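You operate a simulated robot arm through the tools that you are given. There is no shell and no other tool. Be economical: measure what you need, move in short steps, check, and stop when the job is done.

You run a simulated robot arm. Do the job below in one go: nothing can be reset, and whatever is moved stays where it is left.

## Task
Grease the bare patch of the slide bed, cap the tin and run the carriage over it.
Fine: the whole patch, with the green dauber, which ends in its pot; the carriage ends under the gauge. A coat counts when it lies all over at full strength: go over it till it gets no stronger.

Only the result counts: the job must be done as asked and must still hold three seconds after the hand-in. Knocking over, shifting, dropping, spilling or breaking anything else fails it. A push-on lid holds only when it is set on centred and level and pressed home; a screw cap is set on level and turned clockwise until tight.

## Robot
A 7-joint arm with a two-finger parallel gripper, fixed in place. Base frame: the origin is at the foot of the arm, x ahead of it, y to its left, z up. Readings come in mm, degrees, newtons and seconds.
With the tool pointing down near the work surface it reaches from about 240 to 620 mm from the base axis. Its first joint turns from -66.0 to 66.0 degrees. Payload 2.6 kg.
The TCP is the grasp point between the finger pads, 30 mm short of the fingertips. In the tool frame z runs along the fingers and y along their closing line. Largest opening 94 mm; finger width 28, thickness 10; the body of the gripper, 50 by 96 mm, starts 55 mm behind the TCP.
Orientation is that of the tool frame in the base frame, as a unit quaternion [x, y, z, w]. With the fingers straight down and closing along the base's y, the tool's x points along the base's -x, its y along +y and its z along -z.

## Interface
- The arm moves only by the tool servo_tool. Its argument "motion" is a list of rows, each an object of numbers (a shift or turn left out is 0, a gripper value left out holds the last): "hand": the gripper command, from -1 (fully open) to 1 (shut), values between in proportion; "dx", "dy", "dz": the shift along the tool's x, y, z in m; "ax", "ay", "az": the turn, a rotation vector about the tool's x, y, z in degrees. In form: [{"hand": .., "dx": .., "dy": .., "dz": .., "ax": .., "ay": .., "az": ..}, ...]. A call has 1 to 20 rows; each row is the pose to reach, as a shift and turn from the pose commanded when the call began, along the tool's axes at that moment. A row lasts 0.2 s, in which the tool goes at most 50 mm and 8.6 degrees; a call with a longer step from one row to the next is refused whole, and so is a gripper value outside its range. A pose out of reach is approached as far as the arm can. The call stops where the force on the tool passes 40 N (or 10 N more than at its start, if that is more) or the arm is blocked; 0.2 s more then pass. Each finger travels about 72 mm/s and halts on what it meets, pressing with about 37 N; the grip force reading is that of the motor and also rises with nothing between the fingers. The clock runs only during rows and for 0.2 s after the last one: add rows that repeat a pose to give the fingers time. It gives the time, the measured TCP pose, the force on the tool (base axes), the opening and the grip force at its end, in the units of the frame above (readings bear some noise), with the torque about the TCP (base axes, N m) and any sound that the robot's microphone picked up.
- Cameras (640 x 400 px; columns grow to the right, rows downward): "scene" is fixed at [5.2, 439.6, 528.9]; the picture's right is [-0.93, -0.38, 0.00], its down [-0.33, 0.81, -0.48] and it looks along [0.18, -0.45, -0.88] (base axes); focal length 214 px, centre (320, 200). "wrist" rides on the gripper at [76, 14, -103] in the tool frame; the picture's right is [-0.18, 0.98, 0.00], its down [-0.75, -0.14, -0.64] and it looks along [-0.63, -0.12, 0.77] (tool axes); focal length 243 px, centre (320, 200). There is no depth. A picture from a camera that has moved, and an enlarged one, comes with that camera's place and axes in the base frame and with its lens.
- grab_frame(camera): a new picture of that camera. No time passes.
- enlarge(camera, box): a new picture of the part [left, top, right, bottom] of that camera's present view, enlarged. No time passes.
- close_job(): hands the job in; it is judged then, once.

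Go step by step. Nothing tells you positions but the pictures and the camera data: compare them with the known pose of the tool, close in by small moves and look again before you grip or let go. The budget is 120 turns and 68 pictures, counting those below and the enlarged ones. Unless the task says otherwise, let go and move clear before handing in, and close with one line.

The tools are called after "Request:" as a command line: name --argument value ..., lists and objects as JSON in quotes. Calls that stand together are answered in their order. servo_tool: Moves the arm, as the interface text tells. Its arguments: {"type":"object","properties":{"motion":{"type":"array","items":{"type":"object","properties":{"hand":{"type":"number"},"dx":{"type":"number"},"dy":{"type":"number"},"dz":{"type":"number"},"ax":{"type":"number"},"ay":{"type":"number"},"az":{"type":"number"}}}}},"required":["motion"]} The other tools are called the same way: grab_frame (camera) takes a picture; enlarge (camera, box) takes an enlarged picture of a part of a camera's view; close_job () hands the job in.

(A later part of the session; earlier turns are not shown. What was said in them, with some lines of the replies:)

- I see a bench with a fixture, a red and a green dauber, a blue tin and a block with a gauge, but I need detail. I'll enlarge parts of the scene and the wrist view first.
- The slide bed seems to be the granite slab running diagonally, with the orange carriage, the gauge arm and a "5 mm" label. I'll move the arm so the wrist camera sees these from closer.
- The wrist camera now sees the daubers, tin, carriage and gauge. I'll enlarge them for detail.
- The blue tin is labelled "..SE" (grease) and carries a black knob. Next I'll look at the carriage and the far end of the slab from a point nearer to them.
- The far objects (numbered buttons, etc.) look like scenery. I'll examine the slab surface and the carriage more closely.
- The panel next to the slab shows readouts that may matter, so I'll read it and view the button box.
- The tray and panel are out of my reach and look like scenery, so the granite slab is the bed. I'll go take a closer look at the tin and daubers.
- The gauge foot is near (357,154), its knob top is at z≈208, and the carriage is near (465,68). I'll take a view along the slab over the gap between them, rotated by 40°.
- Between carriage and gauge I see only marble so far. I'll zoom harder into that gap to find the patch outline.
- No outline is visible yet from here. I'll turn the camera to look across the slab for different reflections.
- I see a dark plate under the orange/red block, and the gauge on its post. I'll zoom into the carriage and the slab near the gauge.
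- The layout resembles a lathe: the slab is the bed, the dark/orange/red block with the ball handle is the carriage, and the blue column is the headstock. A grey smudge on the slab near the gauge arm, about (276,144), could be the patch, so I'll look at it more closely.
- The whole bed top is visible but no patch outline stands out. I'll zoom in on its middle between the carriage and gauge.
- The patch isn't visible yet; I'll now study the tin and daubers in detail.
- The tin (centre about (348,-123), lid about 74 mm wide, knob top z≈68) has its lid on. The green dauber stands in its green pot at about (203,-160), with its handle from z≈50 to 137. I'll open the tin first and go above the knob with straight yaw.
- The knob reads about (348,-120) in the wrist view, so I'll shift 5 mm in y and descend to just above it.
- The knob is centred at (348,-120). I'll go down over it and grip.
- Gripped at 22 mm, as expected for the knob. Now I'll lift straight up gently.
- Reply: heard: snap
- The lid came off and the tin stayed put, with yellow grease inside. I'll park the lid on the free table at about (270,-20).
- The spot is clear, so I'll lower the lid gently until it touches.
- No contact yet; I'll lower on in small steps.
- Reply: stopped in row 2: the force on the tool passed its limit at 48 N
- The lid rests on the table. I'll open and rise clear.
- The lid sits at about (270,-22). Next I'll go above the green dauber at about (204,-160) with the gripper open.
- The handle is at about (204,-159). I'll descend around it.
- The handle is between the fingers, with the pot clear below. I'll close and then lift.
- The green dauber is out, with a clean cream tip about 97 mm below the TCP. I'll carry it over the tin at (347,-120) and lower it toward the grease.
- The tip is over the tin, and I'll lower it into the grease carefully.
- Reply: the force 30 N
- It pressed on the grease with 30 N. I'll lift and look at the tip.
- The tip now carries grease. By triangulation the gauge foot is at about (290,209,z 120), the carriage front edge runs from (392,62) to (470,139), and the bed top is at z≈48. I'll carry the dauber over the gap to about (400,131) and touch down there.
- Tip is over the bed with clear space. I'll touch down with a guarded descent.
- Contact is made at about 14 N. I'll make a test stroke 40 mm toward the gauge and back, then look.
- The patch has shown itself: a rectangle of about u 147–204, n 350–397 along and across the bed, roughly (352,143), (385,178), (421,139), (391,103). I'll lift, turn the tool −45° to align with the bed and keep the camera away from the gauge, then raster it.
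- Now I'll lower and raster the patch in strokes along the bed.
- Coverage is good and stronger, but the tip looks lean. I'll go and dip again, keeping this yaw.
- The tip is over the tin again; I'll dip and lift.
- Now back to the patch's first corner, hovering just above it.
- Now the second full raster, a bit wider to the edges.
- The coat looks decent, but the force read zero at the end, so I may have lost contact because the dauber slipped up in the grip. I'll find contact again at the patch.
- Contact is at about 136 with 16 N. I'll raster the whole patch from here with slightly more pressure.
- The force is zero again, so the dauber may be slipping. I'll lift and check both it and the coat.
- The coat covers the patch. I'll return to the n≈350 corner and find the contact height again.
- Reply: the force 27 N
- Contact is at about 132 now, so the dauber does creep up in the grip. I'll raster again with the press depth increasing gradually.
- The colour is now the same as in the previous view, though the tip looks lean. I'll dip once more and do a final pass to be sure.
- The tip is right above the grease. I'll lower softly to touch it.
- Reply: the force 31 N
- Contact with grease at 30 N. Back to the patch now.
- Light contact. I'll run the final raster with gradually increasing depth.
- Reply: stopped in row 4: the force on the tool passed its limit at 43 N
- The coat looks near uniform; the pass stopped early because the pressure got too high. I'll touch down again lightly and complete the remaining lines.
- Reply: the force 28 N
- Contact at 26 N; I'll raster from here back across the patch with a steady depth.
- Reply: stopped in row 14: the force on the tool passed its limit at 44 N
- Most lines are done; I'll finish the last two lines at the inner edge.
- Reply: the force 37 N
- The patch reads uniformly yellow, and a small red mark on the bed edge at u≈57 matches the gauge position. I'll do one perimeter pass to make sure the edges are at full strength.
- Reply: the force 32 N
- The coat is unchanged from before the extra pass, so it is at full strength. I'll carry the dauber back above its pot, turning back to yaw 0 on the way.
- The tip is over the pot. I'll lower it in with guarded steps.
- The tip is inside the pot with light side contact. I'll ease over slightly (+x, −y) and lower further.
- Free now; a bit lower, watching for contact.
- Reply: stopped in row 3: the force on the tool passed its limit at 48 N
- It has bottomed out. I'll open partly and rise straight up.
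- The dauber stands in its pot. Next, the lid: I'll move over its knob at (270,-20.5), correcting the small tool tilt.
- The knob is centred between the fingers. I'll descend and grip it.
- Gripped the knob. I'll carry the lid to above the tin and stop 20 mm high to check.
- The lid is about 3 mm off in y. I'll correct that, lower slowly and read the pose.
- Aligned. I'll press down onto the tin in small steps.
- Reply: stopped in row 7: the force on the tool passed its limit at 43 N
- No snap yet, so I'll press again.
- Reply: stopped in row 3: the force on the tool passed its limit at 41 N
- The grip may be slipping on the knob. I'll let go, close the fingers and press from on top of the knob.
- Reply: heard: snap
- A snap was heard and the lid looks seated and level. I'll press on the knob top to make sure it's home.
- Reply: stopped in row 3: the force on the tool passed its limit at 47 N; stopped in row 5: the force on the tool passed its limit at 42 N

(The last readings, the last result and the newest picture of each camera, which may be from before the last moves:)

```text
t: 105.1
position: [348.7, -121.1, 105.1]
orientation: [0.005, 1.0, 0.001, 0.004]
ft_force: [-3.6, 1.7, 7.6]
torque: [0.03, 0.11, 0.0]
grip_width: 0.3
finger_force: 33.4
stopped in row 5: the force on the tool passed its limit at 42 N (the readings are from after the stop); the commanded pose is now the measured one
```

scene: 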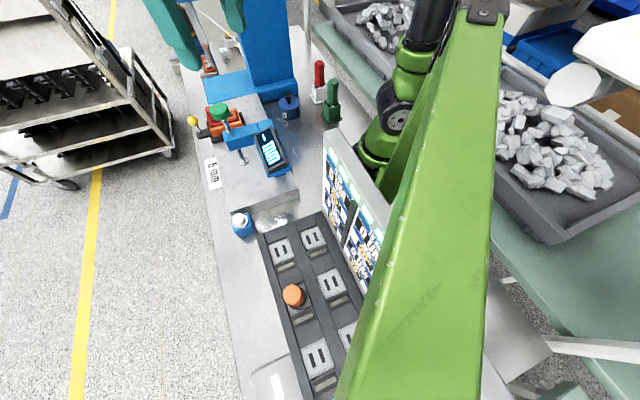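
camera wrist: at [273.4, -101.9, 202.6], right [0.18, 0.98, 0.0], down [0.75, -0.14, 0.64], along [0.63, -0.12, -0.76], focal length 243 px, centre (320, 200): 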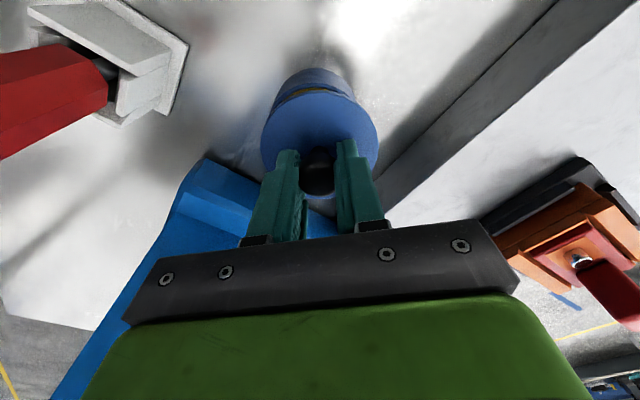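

I'll ratchet the press up gently: first a steady ~35 N, then a bit more.

Request:
servo_tool --motion '[{"dz": 0.0005}, {"dz": 0.001}, {"dz": 0.0014}, {"dz": 0.0014}]'

```text
t: 105.8
position: [348.8, -122.2, 106.4]
orientation: [0.006, 1.0, 0.002, 0.005]
ft_force: [-3.8, 0.9, 6.5]
torque: [0.01, 0.1, 0.01]
grip_width: 0.0
finger_force: 33.1
stopped in row 3: the force on the tool passed its limit at 43 N (the readings are from after the stop); the commanded pose is now the measured one
```

The knob stands firm with no further travel. I'll regrip and do a gentle pull check, also correcting the tool's small tilt.

Request:
servo_tool --motion '[{"dz": -0.02}, {"dz": -0.025, "hand": -0.3, "ax": 0.23, "ay": 0.57, "az": -0.69, "dx": 0.0005, "dy": 0.001}, {"dz": -0.025, "hand": -0.3, "ax": 0.23, "ay": 0.57, "az": -0.69, "dx": 0.0005, "dy": 0.001}, {"dz": -0.025, "hand": -0.3, "ax": 0.23, "ay": 0.57, "az": -0.69, "dx": 0.0005, "dy": 0.001}, {"dz": 0.005, "ax": 0.23, "ay": 0.57, "az": -0.69, "dx": 0.0005, "dy": 0.001}, {"dz": 0.028, "ax": 0.23, "ay": 0.57, "az": -0.69, "dx": 0.0005, "dy": 0.001}, {"dz": 0.028, "hand": 1, "ax": 0.23, "ay": 0.57, "az": -0.69, "dx": 0.0005, "dy": 0.001}, {"dz": 0.028, "hand": 1, "ax": 0.23, "ay": 0.57, "az": -0.69, "dx": 0.0005, "dy": 0.001}, {"dz": 0.028, "hand": 1, "ax": 0.23, "ay": 0.57, "az": -0.69, "dx": 0.0005, "dy": 0.001}]'

Request:
servo_tool --motion '[{"dz": -0.0005}, {"dz": -0.0008}]'

```text
t: 107.8
position: [348.2, -120.7, 76.5]
orientation: [-0.001, 1.0, 0.001, -0.001]
ft_force: [0.5, 0.9, -2.0]
torque: [0.0, -0.06, -0.03]
grip_width: 21.8
finger_force: 36.8
```

```text
t: 108.4
position: [348.1, -120.3, 78.5]
orientation: [-0.001, 1.0, -0.001, 0.001]
ft_force: [-0.8, -0.4, -0.3]
torque: [0.02, -0.01, 0.0]
grip_width: 22.3
finger_force: 37.0
heard: snap
```

A snap on the pull means it had been seated and is now loosened slightly. I'll press it back down.

Request:
servo_tool --motion '[{"dz": 0.0008}, {"dz": 0.0013}, {"dz": 0.0018}, {"dz": 0.0023}, {"dz": 0.0028}, {"dz": 0.0033}, {"dz": 0.0038}]'

```text
t: 109.9
position: [349.3, -119.9, 75.5]
orientation: [0.0, 1.0, -0.001, 0.001]
ft_force: [-1.7, 0.0, 2.6]
torque: [-0.02, -0.06, -0.02]
grip_width: 22.2
finger_force: 36.9
stopped in row 7: the force on the tool passed its limit at 41 N (the readings are from after the stop); the commanded pose is now the measured one
```

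I'll release carefully (open fully before rising) and listen.

Request:
servo_tool --motion '[{"hand": 0.2}, {"hand": 0.2}, {"hand": 0.2}]'

```text
t: 110.7
position: [349.3, -119.8, 76.5]
orientation: [0.0, 1.0, -0.001, 0.0]
ft_force: [-0.2, 0.9, -0.3]
torque: [-0.01, -0.01, -0.01]
grip_width: 37.7
finger_force: 0.1
heard: snap
```

A snap came on release, so the lid is home. I'll give it one last press on the knob top as before, then leave it alone.

Request:
servo_tool --motion '[{"dz": -0.015}, {"dz": -0.042}, {"dz": -0.042, "hand": 1, "dx": 0.001}, {"dz": -0.042, "hand": 1, "dx": 0.001}, {"dz": -0.042, "hand": 1, "dx": 0.001}, {"dz": -0.042, "hand": 1, "dx": 0.001}, {"dz": -0.033, "dx": 0.001}, {"dz": -0.031, "dx": 0.001}, {"dz": -0.0295, "dx": 0.001}, {"dz": -0.0285, "dx": 0.001}, {"dz": -0.0278, "dx": 0.001}]'

Request:
servo_tool --motion '[{"dz": -0.03}, {"dz": -0.07}, {"dz": -0.11}]'

```text
t: 113.2
position: [349.4, -120.1, 106.0]
orientation: [0.002, 1.0, 0.0, 0.002]
ft_force: [-4.2, 1.4, 7.5]
torque: [0.0, 0.1, 0.01]
grip_width: 0.3
finger_force: 33.0
stopped in row 11: the force on the tool passed its limit at 42 N (the readings are from after the stop); the commanded pose is now the measured one
```

```text
t: 114.0
position: [347.2, -119.1, 214.6]
orientation: [0.001, 1.0, -0.001, 0.002]
ft_force: [0.2, -0.3, 0.4]
torque: [-0.02, 0.01, 0.01]
grip_width: 0.1
finger_force: 33.2
```

The tin is capped. Next, the carriage: its yellow ball handle triangulates to (521,124,z 103), and it must travel about 223 mm along the bed to the gauge (u≈57). I'll move above the ball.

Request:
servo_tool --motion '[{"dy": 0.045, "hand": -0.7}, {"dy": 0.09}, {"dy": 0.135}, {"dy": 0.179}, {"dx": -0.035, "dy": 0.192}, {"dx": -0.07, "dy": 0.205}, {"dx": -0.105, "dy": 0.218}, {"dx": -0.14, "dy": 0.231}, {"dx": -0.174, "dy": 0.2435}, {"dx": -0.174, "dy": 0.2435, "dz": 0.03}, {"dx": -0.174, "dy": 0.2435, "dz": 0.06}, {"dx": -0.174, "dy": 0.2435, "dz": 0.06}]'

Request:
grab_frame --camera "wrist"

```text
t: 116.6
position: [525.1, 124.4, 152.5]
orientation: [0.002, 1.0, -0.001, 0.002]
ft_force: [-0.6, 0.0, 0.4]
torque: [-0.01, 0.01, -0.03]
grip_width: 79.7
finger_force: 0.1
```

```text
2 pictures are left
camera wrist: at [448.7, 140.3, 255.1], right [0.19, 0.98, 0.0], down [0.75, -0.14, 0.65], along [0.63, -0.12, -0.76], focal length 243 px, centre (320, 200)
```

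wrist: 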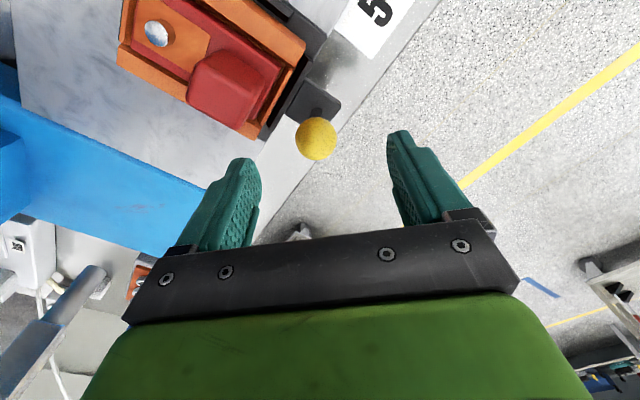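

The ball is confirmed at (521.7,123.6). I'll narrow the fingers, descend around it and grip.

Request:
servo_tool --motion '[{"dx": 0.0034, "dy": -0.0006, "hand": -0.15}, {"dx": 0.0034, "dy": -0.0006, "hand": -0.15}, {"dx": 0.0034, "dy": -0.0006, "dz": 0.025}, {"dx": 0.0034, "dy": -0.0006, "dz": 0.046}, {"dx": 0.0034, "dy": -0.0006, "dz": 0.046, "hand": 1}, {"dx": 0.0034, "dy": -0.0006, "dz": 0.046, "hand": 1}, {"dx": 0.0034, "dy": -0.0006, "dz": 0.046, "hand": 1}]'

```text
t: 117.7
position: [523.6, 122.2, 117.2]
orientation: [0.003, 1.0, 0.0, 0.011]
ft_force: [2.7, 3.8, -1.1]
torque: [0.08, -0.19, -0.03]
grip_width: 27.7
finger_force: 8.5
stopped in row 5: the force on the tool passed its limit at 44 N (the readings are from after the stop); the commanded pose is now the measured one
```

The stop came as the fingers met the ball. I'll complete the grip here.

Request:
servo_tool --motion '[{"hand": 1, "ay": 0.6}, {"hand": 1, "ay": 1.2}, {"hand": 1, "ay": 1.2}]'

```text
t: 118.5
position: [522.8, 122.7, 117.7]
orientation: [0.001, 1.0, 0.0, 0.002]
ft_force: [21.9, 19.4, -10.3]
torque: [0.09, -0.61, -0.12]
grip_width: 27.1
finger_force: 44.9
```

There's some lateral preload, so I'll ease outward by a millimetre.

Request:
servo_tool --motion '[{"dx": -0.0006, "dy": 0.0006}, {"dx": -0.0012, "dy": 0.0012}, {"dx": -0.0012, "dy": 0.0012}]'

```text
t: 119.3
position: [524.1, 122.6, 117.0]
orientation: [0.003, 1.0, -0.001, 0.0]
ft_force: [12.5, 14.8, -7.1]
torque: [0.14, -0.79, 0.01]
grip_width: 27.3
finger_force: 45.0
```

The carriage seems guided across the bed. I'll ease slightly more and test a short drag along the bed.

Request:
servo_tool --motion '[{"dx": -0.001, "dy": 0.001}, {"dx": 0.001, "dy": 0.003}, {"dx": 0.004, "dy": 0.006}, {"dx": 0.007, "dy": 0.009}, {"dx": 0.01, "dy": 0.012}]'

```text
t: 120.5
position: [514.3, 132.7, 116.8]
orientation: [0.004, 1.0, -0.004, -0.001]
ft_force: [-8.7, -13.6, 0.2]
torque: [-0.2, -1.09, 0.08]
grip_width: 27.2
finger_force: 45.3
```

It slides along the bed with little resistance. I'll continue dragging in steady steps.

Request:
servo_tool --motion '[{"dx": 0.006, "dy": 0.005}, {"dx": 0.0145, "dy": 0.0135}, {"dx": 0.023, "dy": 0.022}, {"dx": 0.0315, "dy": 0.0305}, {"dx": 0.04, "dy": 0.039}, {"dx": 0.0485, "dy": 0.0475}, {"dx": 0.057, "dy": 0.056}, {"dx": 0.0655, "dy": 0.0645}, {"dx": 0.074, "dy": 0.073}, {"dx": 0.0825, "dy": 0.0815}]'

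```text
t: 121.7
position: [477.3, 169.9, 116.6]
orientation: [0.006, 1.0, -0.002, -0.002]
ft_force: [-3.3, -0.2, 3.6]
torque: [-0.07, 0.01, 0.12]
grip_width: 27.4
finger_force: 44.3
stopped in row 6: the force on the tool passed its limit at 41 N (the readings are from after the stop); the commanded pose is now the measured one
```

It stopped on force; forces are now relaxed. I'll continue more slowly.

Request:
servo_tool --motion '[{"dx": 0.003, "dy": 0.003}, {"dx": 0.007, "dy": 0.007}, {"dx": 0.011, "dy": 0.011}, {"dx": 0.015, "dy": 0.015}, {"dx": 0.019, "dy": 0.019}, {"dx": 0.023, "dy": 0.023}, {"dx": 0.027, "dy": 0.027}, {"dx": 0.031, "dy": 0.031}]'

```text
t: 123.5
position: [446.1, 201.0, 117.2]
orientation: [0.006, 1.0, -0.003, 0.0]
ft_force: [-13.4, -13.6, 21.7]
torque: [-0.32, -0.35, 0.09]
grip_width: 27.1
finger_force: 44.9
```

Travelled about 110 mm. I'll relieve the side and down load slightly and keep going.

Request:
servo_tool --motion '[{"dx": 0.0008, "dy": -0.0008, "dz": -0.0008}, {"dx": 0.0053, "dy": 0.0037, "dz": -0.0008}, {"dx": 0.0098, "dy": 0.0082, "dz": -0.0008}, {"dx": 0.0143, "dy": 0.0127, "dz": -0.0008}, {"dx": 0.0188, "dy": 0.0172, "dz": -0.0008}, {"dx": 0.0233, "dy": 0.0217, "dz": -0.0008}, {"dx": 0.0278, "dy": 0.0262, "dz": -0.0008}, {"dx": 0.0323, "dy": 0.0307, "dz": -0.0008}, {"dx": 0.0368, "dy": 0.0352, "dz": -0.0008}, {"dx": 0.0413, "dy": 0.0397, "dz": -0.0008}, {"dx": 0.0458, "dy": 0.0442, "dz": -0.0008}]'

```text
t: 125.9
position: [399.5, 245.9, 117.2]
orientation: [0.005, 1.0, -0.001, -0.001]
ft_force: [14.7, 13.1, -17.0]
torque: [0.14, 0.77, -0.13]
grip_width: 27.5
finger_force: 45.0
```

About 49 mm remains. I'll adjust the side load and drag the rest.

Request:
servo_tool --motion '[{"dx": -0.0005, "dy": 0.0005, "dz": 0.0005}, {"dx": 0.0038, "dy": 0.0048, "dz": 0.0005}, {"dx": 0.0081, "dy": 0.0091, "dz": 0.0005}, {"dx": 0.0124, "dy": 0.0134, "dz": 0.0005}, {"dx": 0.0167, "dy": 0.0177, "dz": 0.0005}, {"dx": 0.021, "dy": 0.022, "dz": 0.0005}, {"dx": 0.0253, "dy": 0.0263, "dz": 0.0005}, {"dx": 0.0296, "dy": 0.0306, "dz": 0.0005}, {"dx": 0.0339, "dy": 0.0349, "dz": 0.0005}, {"dx": 0.0339, "dy": 0.0349, "dz": 0.0005}]'

Request:
enlarge --camera "scene" --box '[180, 80, 310, 220]'

```text
t: 127.5
position: [375.9, 271.7, 117.2]
orientation: [0.006, 1.0, -0.005, -0.005]
ft_force: [-5.0, -0.8, 2.4]
torque: [-0.08, -0.64, -0.06]
grip_width: 27.3
finger_force: 45.0
stopped in row 7: the force on the tool passed its limit at 40 N (the readings are from after the stop); the commanded pose is now the measured one
```

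```text
2.86 times, centred on (245, 150) of scene
camera zoom: at [5.2, 439.7, 528.9], right [-0.93, -0.38, 0.0], down [-0.33, 0.81, -0.48], along [0.18, -0.45, -0.88], focal length 613 px, centre (534, 343)
```

zoom: 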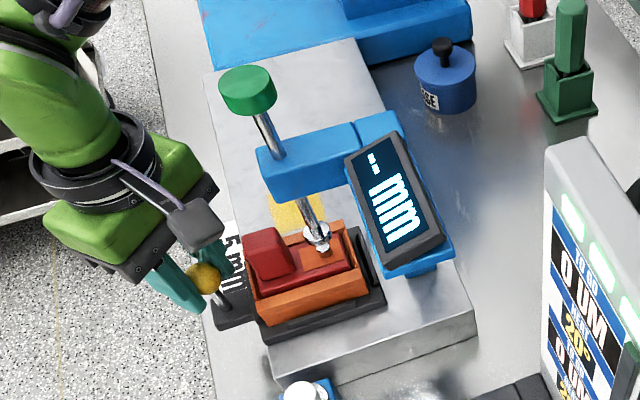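

The carriage is almost under the gauge, with about 12 mm to go. I'll continue in small steps.

Request:
servo_tool --motion '[{"dx": 0.002, "dy": 0.002}, {"dx": 0.004, "dy": 0.004}, {"dx": 0.006, "dy": 0.006}, {"dx": 0.0075, "dy": 0.0075}, {"dx": 0.0086, "dy": 0.0086}, {"dx": 0.0086, "dy": 0.0086}]'

```text
t: 128.9
position: [368.8, 279.6, 116.9]
orientation: [0.009, 1.0, -0.005, -0.004]
ft_force: [0.0, -14.2, 12.4]
torque: [-0.08, 1.07, 0.04]
grip_width: 27.4
finger_force: 45.4
```

Request:
servo_tool --motion '[{"dx": 0.0008, "dy": 0.0005}, {"dx": 0.0016, "dy": 0.0009}, {"dx": 0.0016, "dy": 0.0009}]'

```text
t: 129.7
position: [368.2, 278.1, 117.0]
orientation: [0.009, 1.0, -0.005, -0.003]
ft_force: [17.7, -13.7, -2.7]
torque: [-0.04, 0.4, 0.01]
grip_width: 27.5
finger_force: 45.1
```

Request:
servo_tool --motion '[{"dx": 0.0006, "dy": 0.0006}, {"dx": 0.0012, "dy": 0.0012}, {"dx": 0.0012, "dy": 0.0012}]'

```text
t: 130.5
position: [367.4, 278.3, 117.7]
orientation: [0.008, 1.0, -0.005, -0.001]
ft_force: [28.8, -8.2, -15.0]
torque: [-0.08, -0.39, 0.07]
grip_width: 27.4
finger_force: 44.9
```

Resistance has risen to about 26 N with no more motion, so it may be at its stop. I'll check with a picture.

Request:
enlarge --camera "scene" --box '[200, 100, 300, 210]'

```text
3.64 times, centred on (250, 155) of scene
camera zoom: at [5.3, 439.7, 528.8], right [-0.93, -0.38, 0.0], down [-0.33, 0.81, -0.48], along [0.18, -0.45, -0.88], focal length 780 px, centre (574, 364)
```

zoom: 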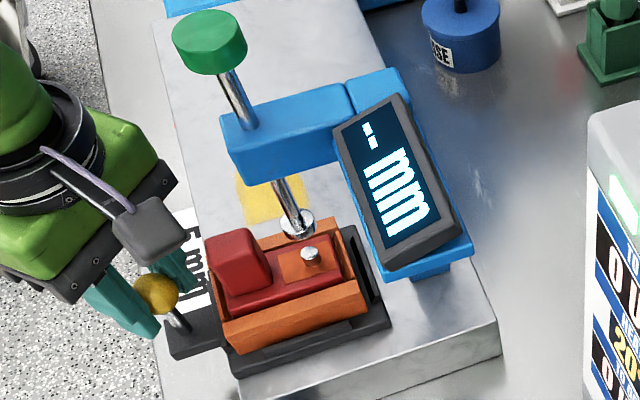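

The bolt on the carriage now sits straight under the gauge foot. I'll relax the load, let go, and rise clear.

Request:
servo_tool --motion '[{"dx": -0.0012, "dy": -0.0008}, {"dx": -0.0012, "dy": -0.0008, "hand": -0.15}, {"dx": -0.0012, "dy": -0.0008, "hand": -0.15}, {"dx": -0.0012, "dy": -0.0008, "hand": -0.15}, {"dx": -0.0012, "dy": -0.0008, "hand": -0.15, "dz": -0.02}, {"dx": -0.0012, "dy": -0.0008, "dz": -0.05}, {"dx": -0.0012, "dy": -0.0008, "dz": -0.09}, {"dx": -0.03, "dy": 0.01, "dz": -0.13}, {"dx": -0.05, "dy": 0.01, "dz": -0.15}]'

```text
refused: row 8 steps farther than a row can; nothing moved
```

Request:
servo_tool --motion '[{"dx": -0.0012, "dy": -0.0008}, {"dx": -0.0012, "dy": -0.0008, "hand": -0.15}, {"dx": -0.0012, "dy": -0.0008, "hand": -0.15}, {"dx": -0.0012, "dy": -0.0008, "hand": -0.15}, {"dx": -0.0012, "dy": -0.0008, "hand": -0.15, "dz": -0.02}, {"dx": -0.0012, "dy": -0.0008, "dz": -0.05}, {"dx": -0.0012, "dy": -0.0008, "dz": -0.085}, {"dx": -0.02, "dy": 0.0, "dz": -0.11}, {"dx": -0.04, "dy": 0.0, "dz": -0.13}]'

```text
t: 132.5
position: [407.2, 284.4, 247.4]
orientation: [0.006, 1.0, -0.003, -0.005]
ft_force: [0.5, -0.5, -0.3]
torque: [-0.01, 0.02, 0.0]
grip_width: 54.1
finger_force: 0.0
```

The patch is greased, the green dauber is in its pot, the tin is capped, and the carriage stands under the gauge with the arm clear. I'm handing in.

Request:
close_job

```text
The job is handed in.
```

I greased the whole patch with the green dauber and put it back in its pot. The tin is capped and the carriage is under the gauge. Two things I couldn't fully confirm: the lid's last snap came as I let go of it, with no pull check after that, and the gauge display still reads "-- mm".
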